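You operate a simulated robot arm through the tools that you are given. There is no shell and no other tool. Be economical: measure what you need, move in short steps, check, and stop when the job is done.

Carry out the task below with a simulated robot arm. There is one attempt and no reset: what you move stays moved.

TASK
Put the socket with the smallest size on its label from the top of the grey table and the clear bottle on the black tray.

It is judged by the outcome, as a careful person would: the job done as asked, and still so three seconds after it is handed in. It fails if anything else is knocked over, pushed out of place, dropped, spilled or broken.

THE ROBOT
A 7-joint arm with a two-finger parallel gripper, fixed in place. Base frame: the origin is at the foot of the arm, x ahead of it, y to its left, z up; the work surface is at about z = 0. Lengths are in m, angles in degrees, forces in N, time in s.
With the tool pointing down near the work surface it reaches from about 0.24 to 0.62 m from the base axis. Its first joint turns from -66.0 to 66.0 degrees. Payload 2.6 kg.
Tool frame: the origin (TCP) lies between the finger pads and is the grasp point; the fingertips stand 0.03 m ahead of it; z points along the fingers, y is the line along which they close. The gripper opens to 0.094 m. The fingers are 0.028 m wide and 0.01 m thick; the gripper's body (0.05 by 0.096 m) begins 0.055 m behind the TCP.
Orientation is that of the tool frame in the base frame, as a unit quaternion [w, x, y, z]. With the fingers straight down and closing along the base's y, the tool's x points along the base's -x, its y along +y and its z along -z.

THE INTERFACE
- The arm moves only by the tool arm_command. Its argument "commands" is a list of rows, each a list of 7 numbers: the shift along the tool's x, y, z in units of 25 mm (1.0 is 25 mm), then the turn, a rotation vector about the tool's x, y, z in units of 6 degrees (1.0 is 6 degrees), then the finger opening in m, from 0 to 0.094. In form: [[x, y, z, wx, wy, wz, jaw], ...]. A call has 1 to 12 rows; each row shifts and turns the commanded pose from where the row before left it, along the tool's axes as they then stand. A call with a number of a shift or a turn outside -1 to 1 is refused whole. A row lasts 0.2 s, in which the tool goes at most 0.05 m and 8.6 degrees; a call with a longer step from one row to the next is refused whole, and so is a gripper value outside its range. A pose out of reach is approached as far as the arm can. The call stops where the force on the tool passes 40 N (or 10 N more than at its start, if that is more) or the arm is blocked; 0.2 s more then pass. The fingers move at their own pace (about 0.072 m/s each) and stop on an object; they squeeze with about 45 N. The grip force told is the motor's: it shows also when the fingers shut on nothing. Time passes only in rows, and 0.2 s behind the last, so rows that do not move let the fingers close. It gives the time, the measured TCP pose, the force on the tool (base axes), the opening and the grip force at its end, in the units of the frame above (readings bear some noise).
- Cameras (640 x 400 px; columns grow to the right, rows downward): "scene" is fixed at [0.0567, 0.4358, 0.5613]; the picture's right is [-0.54, -0.84, 0.00], its down [-0.49, 0.31, -0.81] and it looks along [0.69, -0.44, -0.58] (base axes); focal length 298 px, centre (320, 200). "wrist" rides on the gripper at [-0.037, 0, -0.058] in the tool frame; the picture's right is [0.00, -1.00, 0.00], its down [0.97, 0.00, -0.24] and it looks along [0.24, 0.00, 0.97] (tool axes); focal length 218 px, centre (320, 200).
- grab_frame(camera): a new picture of that camera. No time passes.
- measure_at(camera, pixels): for up to 12 pixels [column, row] of the newest picture of that camera ("zoom" is the newest enlarged one), the place [x, y, z] in the base frame of the surface seen there, good to about 0.003 m, but the place of the scene camera against the robot may be out by one fixed shift of up to 0.018 m in any direction. No time passes.
- zoom(camera, box): a new picture of the part [left, top, right, bottom] of that camera's present view, enlarged. No time passes.
- close_job(): hands the job in; it is judged then, once.

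Work in short steps. Measure before you move; look again where a grasp or a placing could have gone wrong, and mend it. You have 60 turns and 20 pictures in all, the two below and enlarged ones among them. Open the gripper and draw the arm clear of the work before you hand the job in, unless the task says otherwise; then end with one line.

The tools are called after ">>>" as name(argument=value, ...) on one line, values as JSON. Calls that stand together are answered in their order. arm_command: Moves the arm, as the interface text tells. Its arguments: {"type":"object","properties":{"commands":{"type":"array"}},"required":["commands"]} The other tools are called the same way: grab_frame (camera) takes a picture; measure_at (camera, pixels) gives the place of the surface under pixels of a picture; zoom (camera, box) takes an enlarged picture of a part of a camera's view; close_job () hands the job in.

At the start:

```text
time_s: 0.0
tcp_pos: [0.3549, 0.2358, 0.3446]
ee_rot: [0.0, 0.0, 1.0, 0.001]
wrist_force: [-1.2, 0.0, -0.4]
opening: 0.0939
finger_force: 0.1
```

scene: 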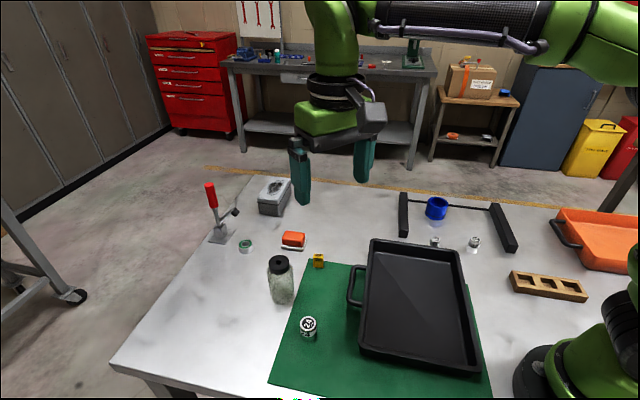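
wrist: 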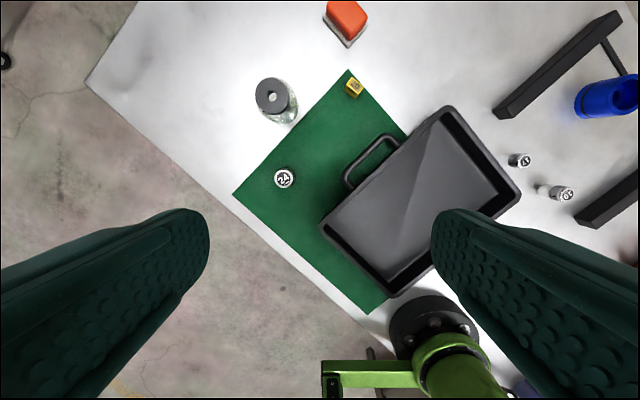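

The sockets seem to be at wrist (284,178), (519,160) and (561,193), with possibly a green one at scene (246,246). I'll zoom in to read the labels.

>>> zoom(camera="wrist", box=[490, 130, 600, 220])

>>> zoom(camera="scene", box=[220, 170, 340, 350])

>>> zoom(camera="scene", box=[390, 180, 540, 280])

```text
4.44 times, centred on (545, 175) of wrist
```

zoom: 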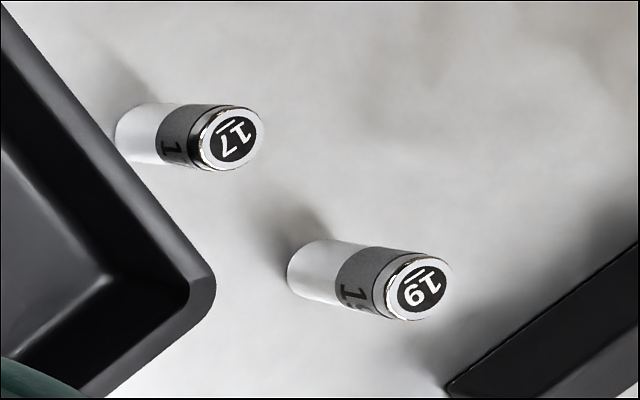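

```text
2.22 times, centred on (280, 260) of scene
```

zoom: 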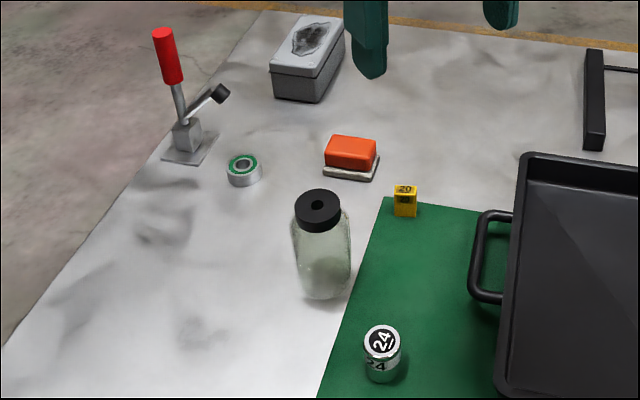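

```text
4.00 times, centred on (465, 230) of scene
```

zoom: 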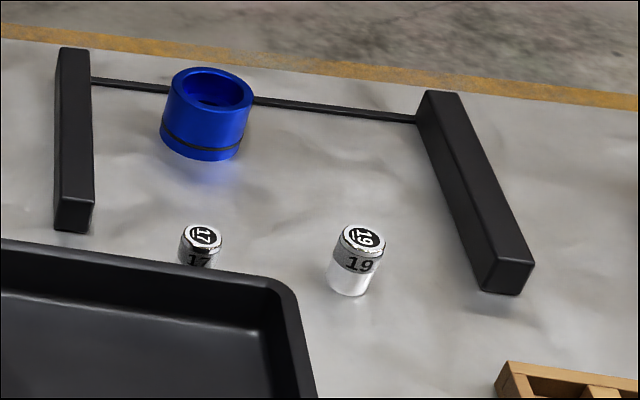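

The 17 is the smallest label: the others are 19 and 24. I'll measure the 17, the bottle and the tray from the wrist view, which has no fixed offset.

>>> measure_at(camera="wrist", pixels=[[524, 161], [512, 159], [564, 194], [272, 97], [257, 97], [286, 97], [447, 110], [518, 192], [325, 222], [393, 293], [420, 200], [375, 145]])

>>> measure_at(camera="scene", pixels=[[435, 239], [278, 262], [281, 285], [410, 300], [375, 245], [455, 253], [470, 365], [362, 345], [474, 239], [420, 280], [450, 340], [380, 330]])

```text
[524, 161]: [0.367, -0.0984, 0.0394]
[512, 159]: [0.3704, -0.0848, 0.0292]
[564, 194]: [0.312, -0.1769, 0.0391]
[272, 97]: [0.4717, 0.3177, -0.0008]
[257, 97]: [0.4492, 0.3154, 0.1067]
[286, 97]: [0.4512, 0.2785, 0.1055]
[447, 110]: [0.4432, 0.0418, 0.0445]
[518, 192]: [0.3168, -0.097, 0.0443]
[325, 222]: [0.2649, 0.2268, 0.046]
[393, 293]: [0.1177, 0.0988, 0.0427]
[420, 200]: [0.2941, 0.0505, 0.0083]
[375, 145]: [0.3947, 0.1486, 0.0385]
```

```text
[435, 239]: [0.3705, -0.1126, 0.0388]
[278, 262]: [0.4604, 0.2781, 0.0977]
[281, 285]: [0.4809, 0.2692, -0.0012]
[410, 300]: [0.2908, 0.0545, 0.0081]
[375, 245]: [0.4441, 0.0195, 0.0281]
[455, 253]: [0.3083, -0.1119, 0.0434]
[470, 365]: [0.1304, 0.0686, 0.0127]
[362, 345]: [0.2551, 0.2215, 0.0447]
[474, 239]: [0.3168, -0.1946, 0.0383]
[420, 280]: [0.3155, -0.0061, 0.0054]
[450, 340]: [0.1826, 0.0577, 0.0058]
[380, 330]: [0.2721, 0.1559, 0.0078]
```

The 17 stands near (0.367,-0.098), the bottle near (0.450,0.297), and the tray is centred around (0.286,0.068) with its floor at about z=0.007. I'll move over the 17 at a safe height, then rotate 42° so the fingers close parallel to the tray's edge.

>>> arm_command(commands=[[0, -1, 0.3, 0, 0, 0, 0.06], [0, -1, 0.3, 0, 0, 0, 0.06], [0, -1, 0.3, 0, 0, 0, 0.06], [0, -1, 0.3, 0, 0, 0, 0.06], [0, -1, 0.3, 0, 0, 0, 0.06], [0, -1, 0.3, 0, 0, 0, 0.06], [0, -1, 0.3, 0, 0, 0, 0.06], [0, -1, 0.3, 0, 0, 0, 0.06], [0, -1, 0.3, 0, 0, 0, 0.06], [0, -1, 0.3, 0, 0, 0, 0.06], [0, -1, 0.3, 0, 0, 0, 0.06], [0, -1, 0.3, 0, 0, 0, 0.06]])

>>> arm_command(commands=[[-0.24, -1, 0.3, 0, 0, 0, 0.06], [-0.24, -0.4, 0.3, 0, 0, 0, 0.06], [0, 0, 0, 0, 0, 1, 0.06], [0, 0, 0, 0, 0, 1, 0.06], [0, 0, 0, 0, 0, 1, 0.06], [0, 0, 0, 0, 0, 1, 0.06], [0, 0, 0, 0, 0, 1, 0.06], [0, 0, 0, 0, 0, 1, 0.06], [0, 0, 0, 0, 0, 1, 0.06], [0, 0, 0, 0, 0, 0, 0.06]])

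>>> grab_frame(camera="wrist")

```text
time_s: 2.6
tcp_pos: [0.356, -0.0627, 0.2547]
ee_rot: [0.0, 0.0, 1.0, 0.0]
wrist_force: [0.4, -0.9, 0.0]
opening: 0.0602
finger_force: 0.1
```

```text
time_s: 4.8
tcp_pos: [0.3659, -0.0979, 0.2389]
ee_rot: [-0.001, 0.36, 0.933, 0.0]
wrist_force: [-0.8, -0.2, 0.7]
opening: 0.0597
finger_force: 0.0
```

```text
14 pictures are left
```

wrist: 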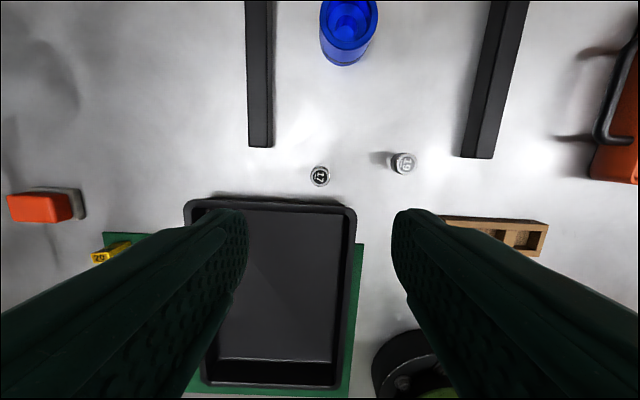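

The fingers are now aligned with the tray edge, and the 17 is at (320,176). I'll measure its top edges and the tray rim.

>>> measure_at(camera="wrist", pixels=[[320, 177], [312, 177], [328, 177], [320, 169], [320, 184], [310, 200], [340, 208], [200, 204], [350, 220], [300, 300], [270, 250], [300, 375]])

```text
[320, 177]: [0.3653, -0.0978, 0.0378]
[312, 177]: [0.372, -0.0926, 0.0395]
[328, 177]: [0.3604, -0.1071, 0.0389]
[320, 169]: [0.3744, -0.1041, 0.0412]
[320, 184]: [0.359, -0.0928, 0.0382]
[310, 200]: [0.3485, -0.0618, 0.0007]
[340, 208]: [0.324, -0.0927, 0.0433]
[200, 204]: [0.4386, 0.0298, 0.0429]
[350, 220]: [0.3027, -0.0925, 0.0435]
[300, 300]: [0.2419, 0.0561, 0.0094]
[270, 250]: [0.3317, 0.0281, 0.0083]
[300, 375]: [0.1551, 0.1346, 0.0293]
```

The socket's centre, (0.366,-0.099), is under the TCP to within 1 mm. I'll go straight down to z≈0.036.

>>> arm_command(commands=[[0, 0, 1, 0, 0, 0, 0.05], [0, 0, 1, 0, 0, 0, 0.05], [0, 0, 1, 0, 0, 0, 0.05], [0, 0, 1, 0, 0, 0, 0.05], [0, 0, 1, 0, 0, 0, 0.05], [0, 0, 1, 0, 0, 0, 0.05], [0, 0, 1, 0, 0, 0, 0.05], [0, 0, 0.6, 0, 0, 0, 0.05], [0, 0, 0.5, 0, 0, 0, 0.05], [0, 0, 0, 0, 0, 0, 0.05]])

>>> arm_command(commands=[[0, 0, 0, 0, 0, 0, 0.0], [0, 0, 0, 0, 0, 0, 0.0], [0, 0, 0, 0, 0, 0, 0.0], [0, 0, 0, 0, 0, 0, 0.0]])

```text
time_s: 7.0
tcp_pos: [0.3673, -0.0968, 0.0362]
ee_rot: [0.001, 0.358, 0.934, 0.0]
wrist_force: [0.2, 0.2, -0.2]
opening: 0.0499
finger_force: 0.1
```

```text
time_s: 8.0
tcp_pos: [0.3665, -0.0977, 0.0365]
ee_rot: [0.0, 0.358, 0.934, 0.001]
wrist_force: [0.8, 0.9, -0.4]
opening: 0.0228
finger_force: 45.1
```

The socket is gripped with an opening of 0.0228. I'll lift it 0.1 m and carry it over the tray to about (0.320,0.032).

>>> arm_command(commands=[[0, 0, -0.6, 0, 0, 0, 0.0], [0, 0, -1, 0, 0, 0, 0.0], [0, 0, -1, 0, 0, 0, 0.0], [0, 0, -1, 0, 0, 0, 0.0], [0, 0, -0.4, 0, 0, 0, 0.0], [0.8, 0.42, 0, 0, 0, 0, 0.0], [0.8, 0.44, 0, 0, 0, 0, 0.0], [0.8, 0.44, 0, 0, 0, 0, 0.0], [0.8, 0.44, 0, 0, 0, 0, 0.0], [0.8, 0.44, 0, 0, 0, 0, 0.0], [0.86, 0.44, 0, 0, 0, 0, 0.0], [0, 0, 0, 0, 0, 0, 0.0]])

>>> grab_frame(camera="wrist")

```text
time_s: 10.6
tcp_pos: [0.3203, 0.033, 0.1369]
ee_rot: [0.001, 0.359, 0.933, 0.0]
wrist_force: [0.1, 0.3, 0.1]
opening: 0.0
finger_force: 33.5
```

```text
13 pictures are left
```

wrist: 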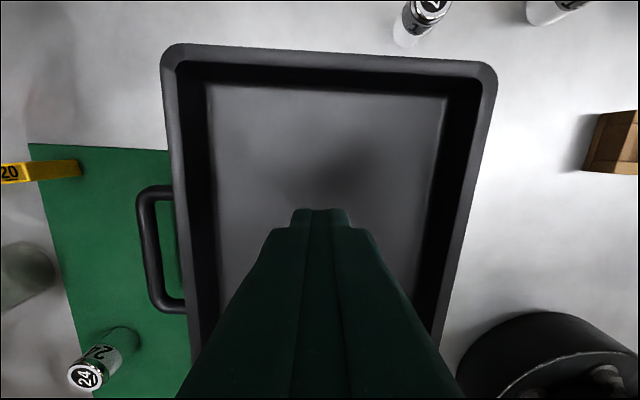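

The gripper closed to 0.0, so the socket slipped out. It still appears to be standing at (415,20). I'll go back toward it and look.

>>> zoom(camera="scene", box=[390, 200, 510, 275])

>>> arm_command(commands=[[-0.8, -0.44, -0.5, 0, 0, 0, 0.05], [-0.8, -0.44, -0.5, 0, 0, 0, 0.05], [-0.8, -0.44, -0.5, 0, 0, 0, 0.05], [-0.8, -0.44, 0, 0, 0, 0, 0.05], [-0.8, -0.44, 0, 0, 0, 0, 0.05], [-0.86, -0.42, 0, 0, 0, 0, 0.05], [0, 0, 0, 0, 0, 0, 0.05]])

>>> grab_frame(camera="wrist")

```text
5.33 times, centred on (450, 238) of scene
```

zoom: 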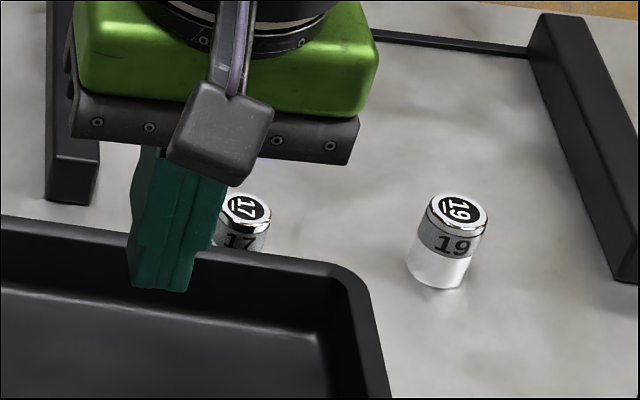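

```text
time_s: 12.2
tcp_pos: [0.3663, -0.0985, 0.1735]
ee_rot: [0.0, 0.358, 0.934, 0.0]
wrist_force: [0.1, -0.3, -0.8]
opening: 0.0502
finger_force: 0.1
```

```text
11 pictures are left
```

wrist: 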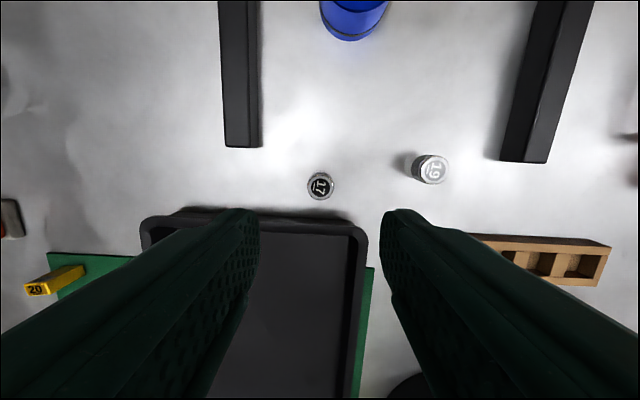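

The 17 is still upright at (320,186). I'll re-measure it, then regrip lower and lift slowly with checks.

>>> measure_at(camera="wrist", pixels=[[320, 187], [309, 187], [331, 187], [320, 175], [320, 197]])

>>> zoom(camera="wrist", box=[280, 150, 460, 220])

```text
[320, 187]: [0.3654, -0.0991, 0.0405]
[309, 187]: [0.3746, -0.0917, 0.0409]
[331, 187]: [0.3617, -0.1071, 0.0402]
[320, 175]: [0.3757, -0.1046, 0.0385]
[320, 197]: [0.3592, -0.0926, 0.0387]
```

```text
3.56 times, centred on (370, 185) of wrist
```

zoom: 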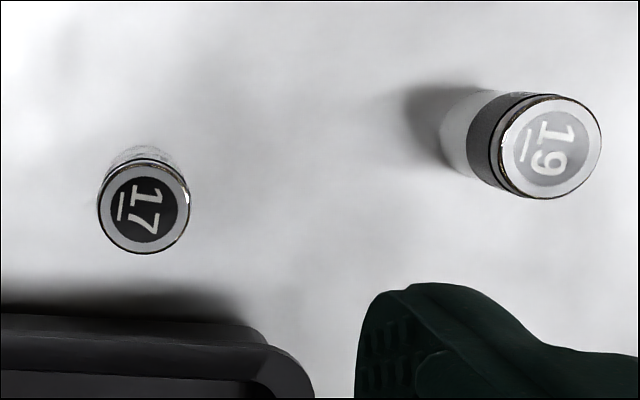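

The centre is unchanged at (0.367,-0.099). I'll descend to z≈0.033, close, and raise slowly by about 10 mm.

>>> arm_command(commands=[[0, 0, 1, 0, 0, 0, 0.05], [0, 0, 1, 0, 0, 0, 0.05], [0, 0, 1, 0, 0, 0, 0.05], [0, 0, 1, 0, 0, 0, 0.05], [0, 0, 0.8, 0, 0, 0, 0.05], [0, 0, 0.5, 0, 0, 0, 0.05], [0, 0, 0.32, 0, 0, 0, 0.05], [0, 0, 0, 0, 0, 0, 0.05], [0, 0, 0, 0, 0, 0, 0.02], [0, 0, 0, 0, 0, 0, 0.0], [0, 0, 0, 0, 0, 0, 0.0], [0, 0, 0, 0, 0, 0, 0.0]])

>>> arm_command(commands=[[0, 0, 0, 0, 0, 0, 0.0], [0, 0, -0.1, 0, 0, 0, 0.0], [0, 0, -0.1, 0, 0, 0, 0.0], [0, 0, -0.1, 0, 0, 0, 0.0], [0, 0, -0.1, 0, 0, 0, 0.0], [0, 0, 0, 0, 0, 0, 0.0]])

>>> zoom(camera="scene", box=[390, 200, 510, 275])

```text
time_s: 14.8
tcp_pos: [0.3671, -0.0987, 0.0333]
ee_rot: [0.0, 0.359, 0.933, 0.0]
wrist_force: [0.2, 0.6, 0.0]
opening: 0.0228
finger_force: 45.4
```

```text
time_s: 16.2
tcp_pos: [0.3679, -0.0994, 0.0436]
ee_rot: [0.0, 0.358, 0.934, 0.0]
wrist_force: [-0.4, 0.1, -0.3]
opening: 0.0226
finger_force: 44.6
```

```text
5.33 times, centred on (450, 238) of scene
```

zoom: 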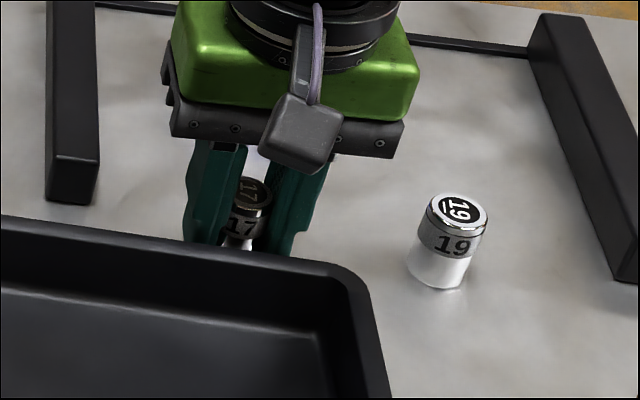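

The socket's top now appears higher in zoom, at (252,190). I'll check its height.

>>> measure_at(camera="zoom", pixels=[[248, 190], [258, 190], [252, 197], [460, 208]])

```text
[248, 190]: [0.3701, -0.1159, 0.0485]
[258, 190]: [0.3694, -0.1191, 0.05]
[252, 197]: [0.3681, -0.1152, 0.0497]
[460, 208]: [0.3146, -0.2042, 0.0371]
```

It is held: the top is at 0.049, up 10 mm. I'll keep lifting gently to z≈0.11 and watch the opening.

>>> arm_command(commands=[[0, 0, -0.15, 0, 0, 0, 0.0], [0, 0, -0.2, 0, 0, 0, 0.0], [0, 0, -0.2, 0, 0, 0, 0.0], [0, 0, -0.2, 0, 0, 0, 0.0], [0, 0, -0.2, 0, 0, 0, 0.0], [0, 0, -0.15, 0, 0, 0, 0.0]])

>>> arm_command(commands=[[0, 0, -0.2, 0, 0, 0, 0.0], [0, 0, -0.2, 0, 0, 0, 0.0], [0, 0, -0.2, 0, 0, 0, 0.0], [0, 0, -0.2, 0, 0, 0, 0.0], [0, 0, -0.2, 0, 0, 0, 0.0], [0, 0, -0.2, 0, 0, 0, 0.0], [0, 0, -0.2, 0, 0, 0, 0.0], [0, 0, -0.1, 0, 0, 0, 0.0]])

>>> zoom(camera="scene", box=[390, 180, 510, 275])

```text
time_s: 17.6
tcp_pos: [0.3666, -0.0986, 0.0715]
ee_rot: [0.0, 0.358, 0.934, 0.0]
wrist_force: [-0.5, 0.0, -1.2]
opening: 0.0226
finger_force: 45.6
```

```text
time_s: 19.4
tcp_pos: [0.3665, -0.0974, 0.1095]
ee_rot: [0.0, 0.359, 0.933, 0.0]
wrist_force: [-0.3, 0.5, -0.4]
opening: 0.0231
finger_force: 44.9
```

```text
4.21 times, centred on (450, 228) of scene
```

zoom: 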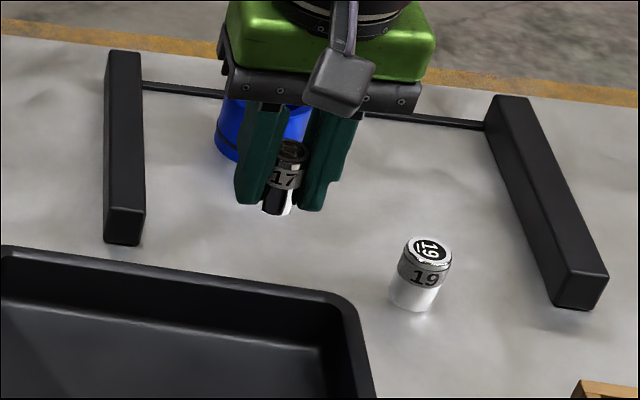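

The socket is held upright with its bottom near the fingertips. I'll carry it gently over the tray.

>>> arm_command(commands=[[0.15, 0.08, 0, 0, 0, 0, 0.0], [0.25, 0.14, 0, 0, 0, 0, 0.0], [0.35, 0.19, 0, 0, 0, 0, 0.0], [0.35, 0.19, 0, 0, 0, 0, 0.0], [0.35, 0.19, 0, 0, 0, 0, 0.0], [0.35, 0.19, 0, 0, 0, 0, 0.0], [0.35, 0.19, 0, 0, 0, 0, 0.0], [0.35, 0.19, 0, 0, 0, 0, 0.0], [0.25, 0.14, 0, 0, 0, 0, 0.0], [0.15, 0.08, 0, 0, 0, 0, 0.0]])

>>> arm_command(commands=[[0.15, 0.08, 0, 0, 0, 0, 0.0], [0.25, 0.14, 0, 0, 0, 0, 0.0], [0.35, 0.19, 0, 0, 0, 0, 0.0], [0.35, 0.19, 0, 0, 0, 0, 0.0], [0.35, 0.19, 0, 0, 0, 0, 0.0], [0.25, 0.14, 0, 0, 0, 0, 0.0], [0.15, 0.08, 0, 0, 0, 0, 0.0], [0.1, 0.05, 0, 0, 0, 0, 0.0], [0, 0, 0, 0, 0, 0, 0.0]])

>>> zoom(camera="scene", box=[340, 170, 500, 290])

```text
time_s: 21.6
tcp_pos: [0.3397, -0.0204, 0.1083]
ee_rot: [0.0, 0.358, 0.934, 0.0]
wrist_force: [-0.5, 0.0, -0.9]
opening: 0.0227
finger_force: 44.6
```

```text
time_s: 23.6
tcp_pos: [0.3212, 0.0333, 0.1085]
ee_rot: [0.0, 0.359, 0.933, 0.0]
wrist_force: [1.1, 1.5, -1.3]
opening: 0.0227
finger_force: 44.9
```

```text
3.33 times, centred on (420, 230) of scene
```

zoom: 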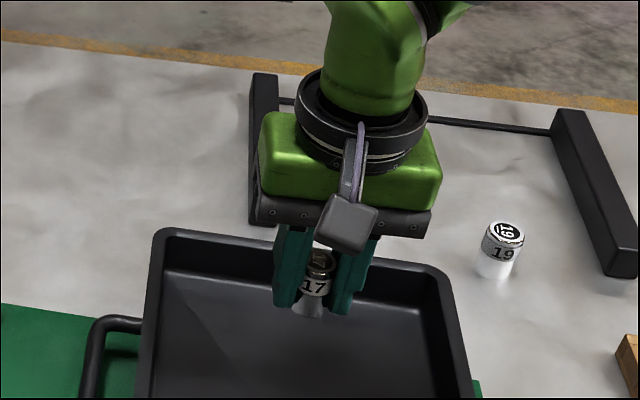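

The socket is over the tray. I'll measure its top height to know when it will touch down.

>>> measure_at(camera="zoom", pixels=[[320, 258], [325, 262], [313, 285], [307, 308], [300, 360], [230, 330], [336, 312], [287, 305]])

```text
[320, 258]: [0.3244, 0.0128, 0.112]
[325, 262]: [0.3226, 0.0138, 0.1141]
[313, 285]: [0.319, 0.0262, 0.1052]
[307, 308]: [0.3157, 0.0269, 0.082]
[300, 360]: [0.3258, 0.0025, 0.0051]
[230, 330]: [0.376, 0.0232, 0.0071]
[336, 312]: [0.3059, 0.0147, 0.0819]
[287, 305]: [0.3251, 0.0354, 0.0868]
```

The top is at 0.113, so it hasn't slipped and the bottom is about 0.075. I'll lower it by 0.0665 gently.

>>> arm_command(commands=[[0, 0, 0.2, 0, 0, 0, 0.0], [0, 0, 0.3, 0, 0, 0, 0.0], [0, 0, 0.35, 0, 0, 0, 0.0], [0, 0, 0.35, 0, 0, 0, 0.0], [0, 0, 0.35, 0, 0, 0, 0.0], [0, 0, 0.35, 0, 0, 0, 0.0], [0, 0, 0.3, 0, 0, 0, 0.0], [0, 0, 0.2, 0, 0, 0, 0.0], [0, 0, 0.15, 0, 0, 0, 0.0], [0, 0, 0.08, 0, 0, 0, 0.0], [0, 0, 0, 0, 0, 0, 0.0]])

>>> arm_command(commands=[[0, 0, 0.04, 0, 0, 0, 0.0], [0, 0, 0.04, 0, 0, 0, 0.0], [0, 0, 0, 0, 0, 0, 0.0]])

```text
time_s: 26.0
tcp_pos: [0.3226, 0.0337, 0.043]
ee_rot: [-0.001, 0.359, 0.933, 0.0]
wrist_force: [0.6, 0.2, -1.0]
opening: 0.0227
finger_force: 45.0
```

```text
time_s: 26.8
tcp_pos: [0.3206, 0.0334, 0.041]
ee_rot: [0.0, 0.359, 0.933, 0.0]
wrist_force: [0.6, 0.1, -0.5]
opening: 0.0229
finger_force: 45.3
```

There is no contact force yet. I'll go down another 2 mm in small steps.

>>> arm_command(commands=[[0, 0, 0.04, 0, 0, 0, 0.0], [0, 0, 0, 0, 0, 0, 0.0]])

>>> arm_command(commands=[[0, 0, 0.04, 0, 0, 0, 0.0], [0, 0, 0, 0, 0, 0, 0.0]])

```text
time_s: 27.4
tcp_pos: [0.3217, 0.0328, 0.0398]
ee_rot: [0.0, 0.359, 0.933, 0.0]
wrist_force: [-5.9, -0.5, 20.6]
opening: 0.0229
finger_force: 44.9
```

```text
time_s: 28.0
tcp_pos: [0.3211, 0.0333, 0.0411]
ee_rot: [0.001, 0.358, 0.934, 0.0]
wrist_force: [-8.4, -2.1, 33.5]
opening: 0.023
finger_force: 44.9
```

Contact is confirmed at 20–33 N. I'll back off slightly, open, and rise.

>>> arm_command(commands=[[0, 0, -0.05, 0, 0, 0, 0.0], [0, 0, 0, 0, 0, 0, 0.035], [0, 0, 0, 0, 0, 0, 0.06], [0, 0, 0, 0, 0, 0, 0.06], [0, 0, -0.3, 0, 0, 0, 0.06], [0, 0, -0.6, 0, 0, 0, 0.06], [0, 0, -1, 0, 0, 0, 0.06], [0, 0, -1, 0, 0, 0, 0.06], [0, 0, -1, 0, 0, 0, 0.06], [0, 0, -1, 0, 0, 0, 0.06], [0, 0, -1, 0, 0, 0, 0.06], [0, 0, 0, 0, 0, 0, 0.06]])

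>>> grab_frame(camera="wrist")

```text
time_s: 30.6
tcp_pos: [0.3214, 0.0329, 0.1873]
ee_rot: [0.0, 0.358, 0.934, 0.0]
wrist_force: [-0.4, 0.6, -0.9]
opening: 0.0599
finger_force: 0.0
```

```text
6 pictures are left
```

wrist: 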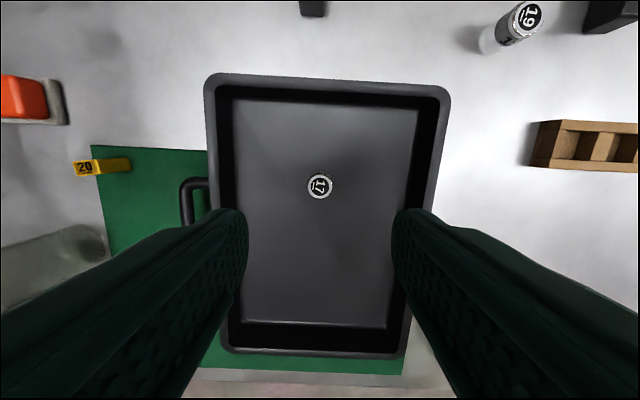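

The 17 stands upright in the tray. Next I'll move above the bottle at about (0.450,0.297).

>>> arm_command(commands=[[0.27, 0.94, -0.15, 0, 0, 0, 0.08], [0.27, 0.94, -0.15, 0, 0, 0, 0.08], [0.27, 0.94, -0.15, 0, 0, 0, 0.08], [0.27, 0.94, -0.15, 0, 0, 0, 0.08], [0.27, 0.94, -0.15, 0, 0, 0, 0.08], [0.27, 0.94, -0.15, 0, 0, 0, 0.08], [0.27, 0.94, -0.15, 0, 0, 0, 0.08], [0.27, 0.94, -0.15, 0, 0, 0, 0.08], [0.27, 0.94, -0.15, 0, 0, 0, 0.08], [0.27, 0.94, -0.15, 0, 0, 0, 0.08], [0.27, 0.94, -0.15, 0, 0, 0, 0.08], [0.26, 0.96, -0.15, 0, 0, 0, 0.08]])

>>> arm_command(commands=[[0, 0, 0, 0, 0, 0, 0.08]])

>>> grab_frame(camera="wrist")

```text
time_s: 33.2
tcp_pos: [0.4495, 0.2977, 0.2321]
ee_rot: [0.0, 0.358, 0.934, 0.0]
wrist_force: [-0.6, -0.2, -0.8]
opening: 0.0799
finger_force: 0.0
```

```text
time_s: 33.6
tcp_pos: [0.4488, 0.2968, 0.2328]
ee_rot: [0.0, 0.359, 0.933, 0.001]
wrist_force: [0.6, 0.0, -0.1]
opening: 0.0802
finger_force: 0.1
```

```text
5 pictures are left
```

wrist: 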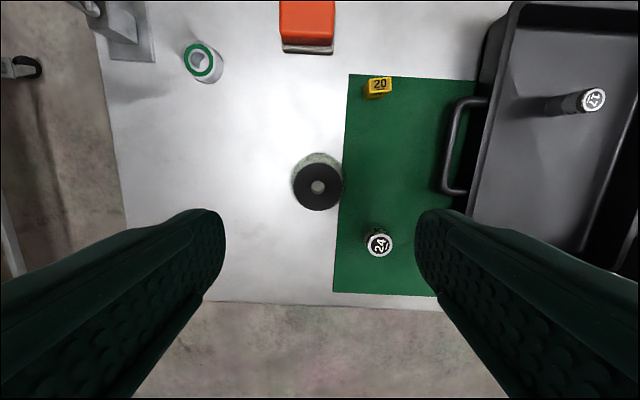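

The bottle lid is at (318,187) and the 24 socket at (378,243). I'll measure both, plus the jar body.

>>> measure_at(camera="wrist", pixels=[[299, 187], [337, 187], [318, 168], [318, 206], [378, 244], [370, 238], [318, 158], [297, 170], [338, 170], [378, 85]])

```text
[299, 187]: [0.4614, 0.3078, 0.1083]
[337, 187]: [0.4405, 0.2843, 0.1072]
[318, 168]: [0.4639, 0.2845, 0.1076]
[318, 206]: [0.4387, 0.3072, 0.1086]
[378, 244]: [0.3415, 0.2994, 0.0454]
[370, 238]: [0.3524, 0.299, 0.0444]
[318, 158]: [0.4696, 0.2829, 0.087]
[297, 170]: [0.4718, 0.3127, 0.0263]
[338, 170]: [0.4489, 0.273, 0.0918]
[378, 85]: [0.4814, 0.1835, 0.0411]
```

The bottle's centre is (0.451,0.296) with its top at 0.108, and the other objects are clear of the fingers. I'll descend to z≈0.062.

>>> arm_command(commands=[[-0.08, 0, 1, 0, 0, 0, 0.08], [0, 0, 1, 0, 0, 0, 0.08], [0, 0, 1, 0, 0, 0, 0.08], [0, 0, 1, 0, 0, 0, 0.08], [0, 0, 1, 0, 0, 0, 0.08], [0, 0, 1, 0, 0, 0, 0.08], [0, 0, 0.5, 0, 0, 0, 0.08], [0, 0, 0.32, 0, 0, 0, 0.08], [0, 0, 0, 0, 0, 0, 0.08]])

>>> arm_command(commands=[[0, 0, 0, 0, 0, 0, 0.06], [0, 0, 0, 0, 0, 0, 0.05], [0, 0, 0, 0, 0, 0, 0.03], [0, 0, 0, 0, 0, 0, 0.03], [0, 0, 0, 0, 0, 0, 0.03]])

```text
time_s: 35.6
tcp_pos: [0.4513, 0.2958, 0.0613]
ee_rot: [-0.001, 0.358, 0.934, -0.001]
wrist_force: [0.1, 1.3, 0.5]
opening: 0.0799
finger_force: 0.2
```

```text
time_s: 36.8
tcp_pos: [0.451, 0.2965, 0.0611]
ee_rot: [0.0, 0.358, 0.934, 0.0]
wrist_force: [1.3, -0.1, -0.1]
opening: 0.0554
finger_force: 45.5
```

The bottle is gripped at an opening of 0.0554. I'll lift slowly, testing 10 mm first and then continuing.

>>> arm_command(commands=[[0, 0, -0.08, 0, 0, 0, 0.03], [0, 0, -0.1, 0, 0, 0, 0.03], [0, 0, -0.1, 0, 0, 0, 0.03], [0, 0, -0.1, 0, 0, 0, 0.03], [0, 0, 0, 0, 0, 0, 0.03]])

>>> zoom(camera="scene", box=[230, 200, 350, 320])

```text
time_s: 38.0
tcp_pos: [0.4513, 0.2958, 0.0712]
ee_rot: [0.0, 0.358, 0.934, 0.0]
wrist_force: [-0.5, -1.3, -1.0]
opening: 0.0552
finger_force: 45.0
```

```text
3.33 times, centred on (290, 260) of scene
```

zoom: 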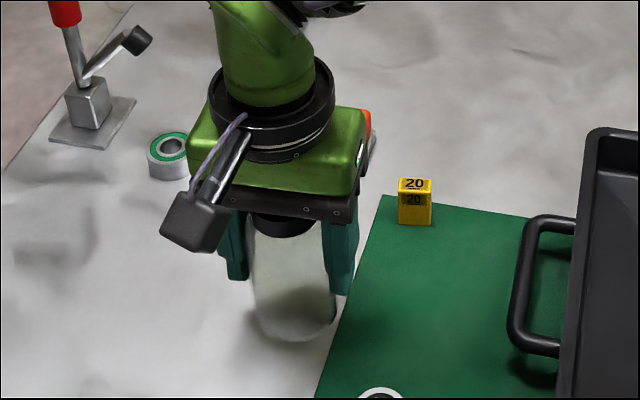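

The bottle seems lifted and upright. I'll keep raising it to z≈0.145.

>>> arm_command(commands=[[0, 0, -0.15, 0, 0, 0, 0.03], [0, 0, -0.25, 0, 0, 0, 0.03], [0, 0, -0.3, 0, 0, 0, 0.03], [0, 0, -0.3, 0, 0, 0, 0.03], [0, 0, -0.3, 0, 0, 0, 0.03], [0, 0, -0.3, 0, 0, 0, 0.03], [0, 0, -0.3, 0, 0, 0, 0.03], [0, 0, -0.3, 0, 0, 0, 0.03], [0, 0, -0.3, 0, 0, 0, 0.03], [0, 0, -0.3, 0, 0, 0, 0.03], [0, 0, -0.15, 0, 0, 0, 0.03], [0, 0, 0, 0, 0, 0, 0.03]])

>>> zoom(camera="scene", box=[220, 170, 360, 310])

```text
time_s: 40.6
tcp_pos: [0.4513, 0.2946, 0.1454]
ee_rot: [0.0, 0.358, 0.934, 0.0]
wrist_force: [0.0, -0.5, -0.5]
opening: 0.0553
finger_force: 44.2
```

```text
2.86 times, centred on (290, 240) of scene
```

zoom: 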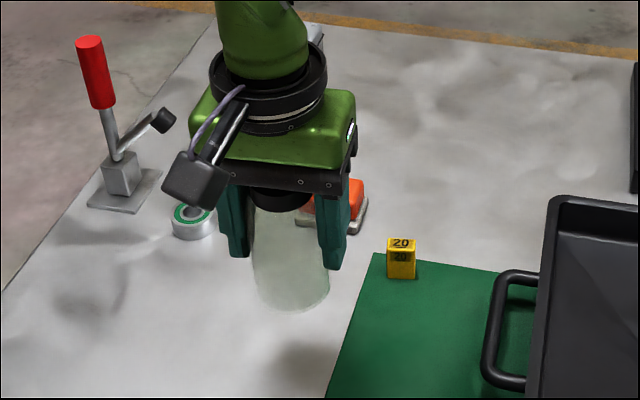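

The bottle is held upright with its bottom at about 0.084, well above the tray rim. I'll carry it smoothly to about (0.258,0.097).

>>> arm_command(commands=[[0.02, -0.2, 0, 0, 0, 0, 0.03], [0.02, -0.4, 0, 0, 0, 0, 0.03], [0.02, -0.5, 0, 0, 0, 0, 0.03], [0.02, -0.5, 0, 0, 0, 0, 0.03], [0.02, -0.5, 0, 0, 0, 0, 0.03], [0.02, -0.5, 0, 0, 0, 0, 0.03], [0.02, -0.5, 0, 0, 0, 0, 0.03], [0.02, -0.5, 0, 0, 0, 0, 0.03], [0.02, -0.5, 0, 0, 0, 0, 0.03], [0.02, -0.5, 0, 0, 0, 0, 0.03], [0.02, -0.4, 0, 0, 0, 0, 0.03], [0.02, -0.2, 0, 0, 0, 0, 0.03]])

>>> arm_command(commands=[[0.02, -0.2, 0, 0, 0, 0, 0.03], [0.02, -0.4, 0, 0, 0, 0, 0.03], [0.02, -0.55, 0, 0, 0, 0, 0.03], [0.02, -0.6, 0, 0, 0, 0, 0.03], [0.02, -0.6, 0, 0, 0, 0, 0.03], [0.02, -0.6, 0, 0, 0, 0, 0.03], [0.02, -0.6, 0, 0, 0, 0, 0.03], [0.02, -0.6, 0, 0, 0, 0, 0.03], [0.02, -0.6, 0, 0, 0, 0, 0.03], [0.0, -0.55, 0, 0, 0, 0, 0.03], [0.0, -0.4, 0, 0, 0, 0, 0.03], [0.0, -0.16, 0, 0, 0, 0, 0.03]])

>>> grab_frame(camera="scene")

```text
time_s: 43.2
tcp_pos: [0.3585, 0.2029, 0.1449]
ee_rot: [0.001, 0.359, 0.933, 0.0]
wrist_force: [0.0, -0.1, -0.7]
opening: 0.0553
finger_force: 44.7
```

```text
time_s: 45.8
tcp_pos: [0.2588, 0.0964, 0.1463]
ee_rot: [0.0, 0.359, 0.933, 0.0]
wrist_force: [-0.3, 0.5, 0.0]
opening: 0.0554
finger_force: 44.3
```

```text
2 pictures are left
```

scene: 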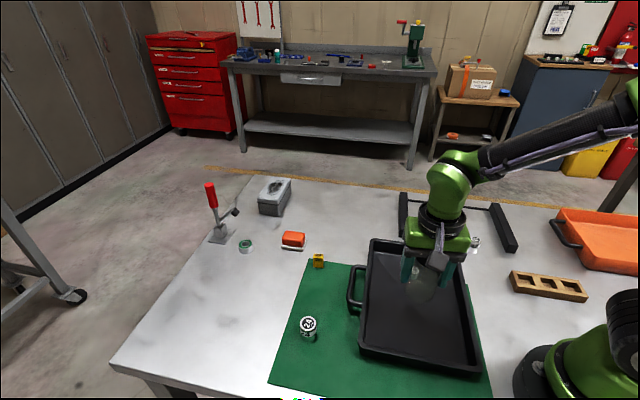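

The bottle is over the tray. I'll lower it to z≈0.070, then creep to contact.

>>> arm_command(commands=[[0, 0, 0.2, 0, 0, 0, 0.03], [0, 0, 0.3, 0, 0, 0, 0.03], [0, 0, 0.35, 0, 0, 0, 0.03], [0, 0, 0.35, 0, 0, 0, 0.03], [0, 0, 0.35, 0, 0, 0, 0.03], [0, 0, 0.35, 0, 0, 0, 0.03], [0, 0, 0.35, 0, 0, 0, 0.03], [0, 0, 0.3, 0, 0, 0, 0.03], [0, 0, 0.2, 0, 0, 0, 0.03], [0, 0, 0.15, 0, 0, 0, 0.03], [0, 0, 0.1, 0, 0, 0, 0.03], [0, 0, 0, 0, 0, 0, 0.03]])

>>> arm_command(commands=[[0, 0, 0.04, 0, 0, 0, 0.03], [0, 0, 0, 0, 0, 0, 0.03]])

>>> arm_command(commands=[[0, 0, 0.04, 0, 0, 0, 0.03], [0, 0, 0, 0, 0, 0, 0.03]])

```text
time_s: 48.4
tcp_pos: [0.2589, 0.0968, 0.0706]
ee_rot: [0.0, 0.359, 0.934, 0.001]
wrist_force: [0.2, 0.2, -1.3]
opening: 0.055
finger_force: 44.8
```

```text
time_s: 49.0
tcp_pos: [0.2594, 0.097, 0.0705]
ee_rot: [0.0, 0.36, 0.933, 0.0]
wrist_force: [-5.1, -3.0, 18.8]
opening: 0.0549
finger_force: 44.3
```

```text
time_s: 49.6
tcp_pos: [0.2594, 0.0973, 0.0692]
ee_rot: [0.001, 0.358, 0.934, 0.001]
wrist_force: [-5.4, -4.8, 28.6]
opening: 0.0549
finger_force: 44.9
```

The bottle is resting on the tray floor (contact 28 N). I'll ease off, open, and rise straight up.

>>> arm_command(commands=[[0, 0, -0.06, 0, 0, 0, 0.03], [0, 0, 0, 0, 0, 0, 0.06], [0, 0, 0, 0, 0, 0, 0.08], [0, 0, 0, 0, 0, 0, 0.085], [0, 0, -0.3, 0, 0, 0, 0.085], [0, 0, -0.6, 0, 0, 0, 0.085], [0, 0, -1, 0, 0, 0, 0.085], [0, 0, -1, 0, 0, 0, 0.085], [0, 0, -1, 0, 0, 0, 0.085], [0, 0, -1, 0, 0, 0, 0.085], [0, 0, -1, 0, 0, 0, 0.085], [0, 0, -1, 0, 0, 0, 0.085]])

>>> arm_command(commands=[[-0.7, 0.7, -0.5, 0, 0, 0, 0.085], [-0.7, 0.7, -0.5, 0, 0, 0, 0.085], [-0.7, 0.7, -0.5, 0, 0, 0, 0.085], [-0.7, 0.7, -0.5, 0, 0, 0, 0.085], [-0.7, 0.7, 0, 0, 0, 0, 0.085], [-0.7, 0.7, 0, 0, 0, 0, 0.085], [-0.7, 0.7, 0, 0, 0, 0, 0.085], [0, 0, 0, 0, 0, 0, 0.085]])

>>> grab_frame(camera="scene")

```text
time_s: 52.2
tcp_pos: [0.2576, 0.0975, 0.2435]
ee_rot: [0.0, 0.358, 0.934, -0.001]
wrist_force: [-1.0, 0.3, -0.2]
opening: 0.0851
finger_force: 0.1
```

```text
time_s: 54.0
tcp_pos: [0.4311, 0.1055, 0.2928]
ee_rot: [0.0, 0.359, 0.933, 0.0]
wrist_force: [-0.3, -0.3, -0.1]
opening: 0.0849
finger_force: 0.1
```

```text
1 pictures are left
```

scene: 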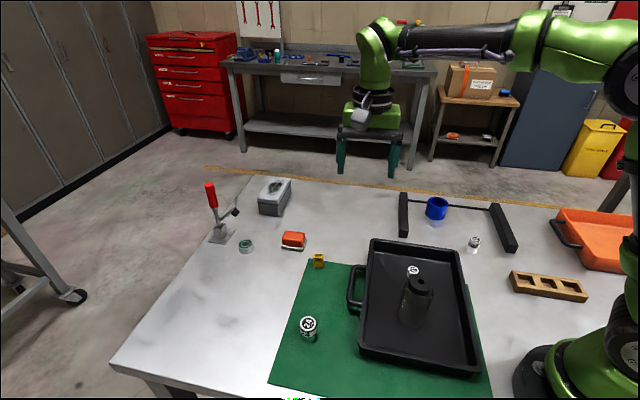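

The bottle, at (417,300), and the 17 socket, at (412,270), both stand upright in the tray. Nothing else has moved and the arm is clear, so I'm handing the job in.

>>> close_job()

```text
The job is handed in.
```

The size 17 socket and the clear bottle are both upright on the black tray and the job is handed in; the socket slipped out of the gripper on the first lift but stayed standing in its place, and the second grip held.
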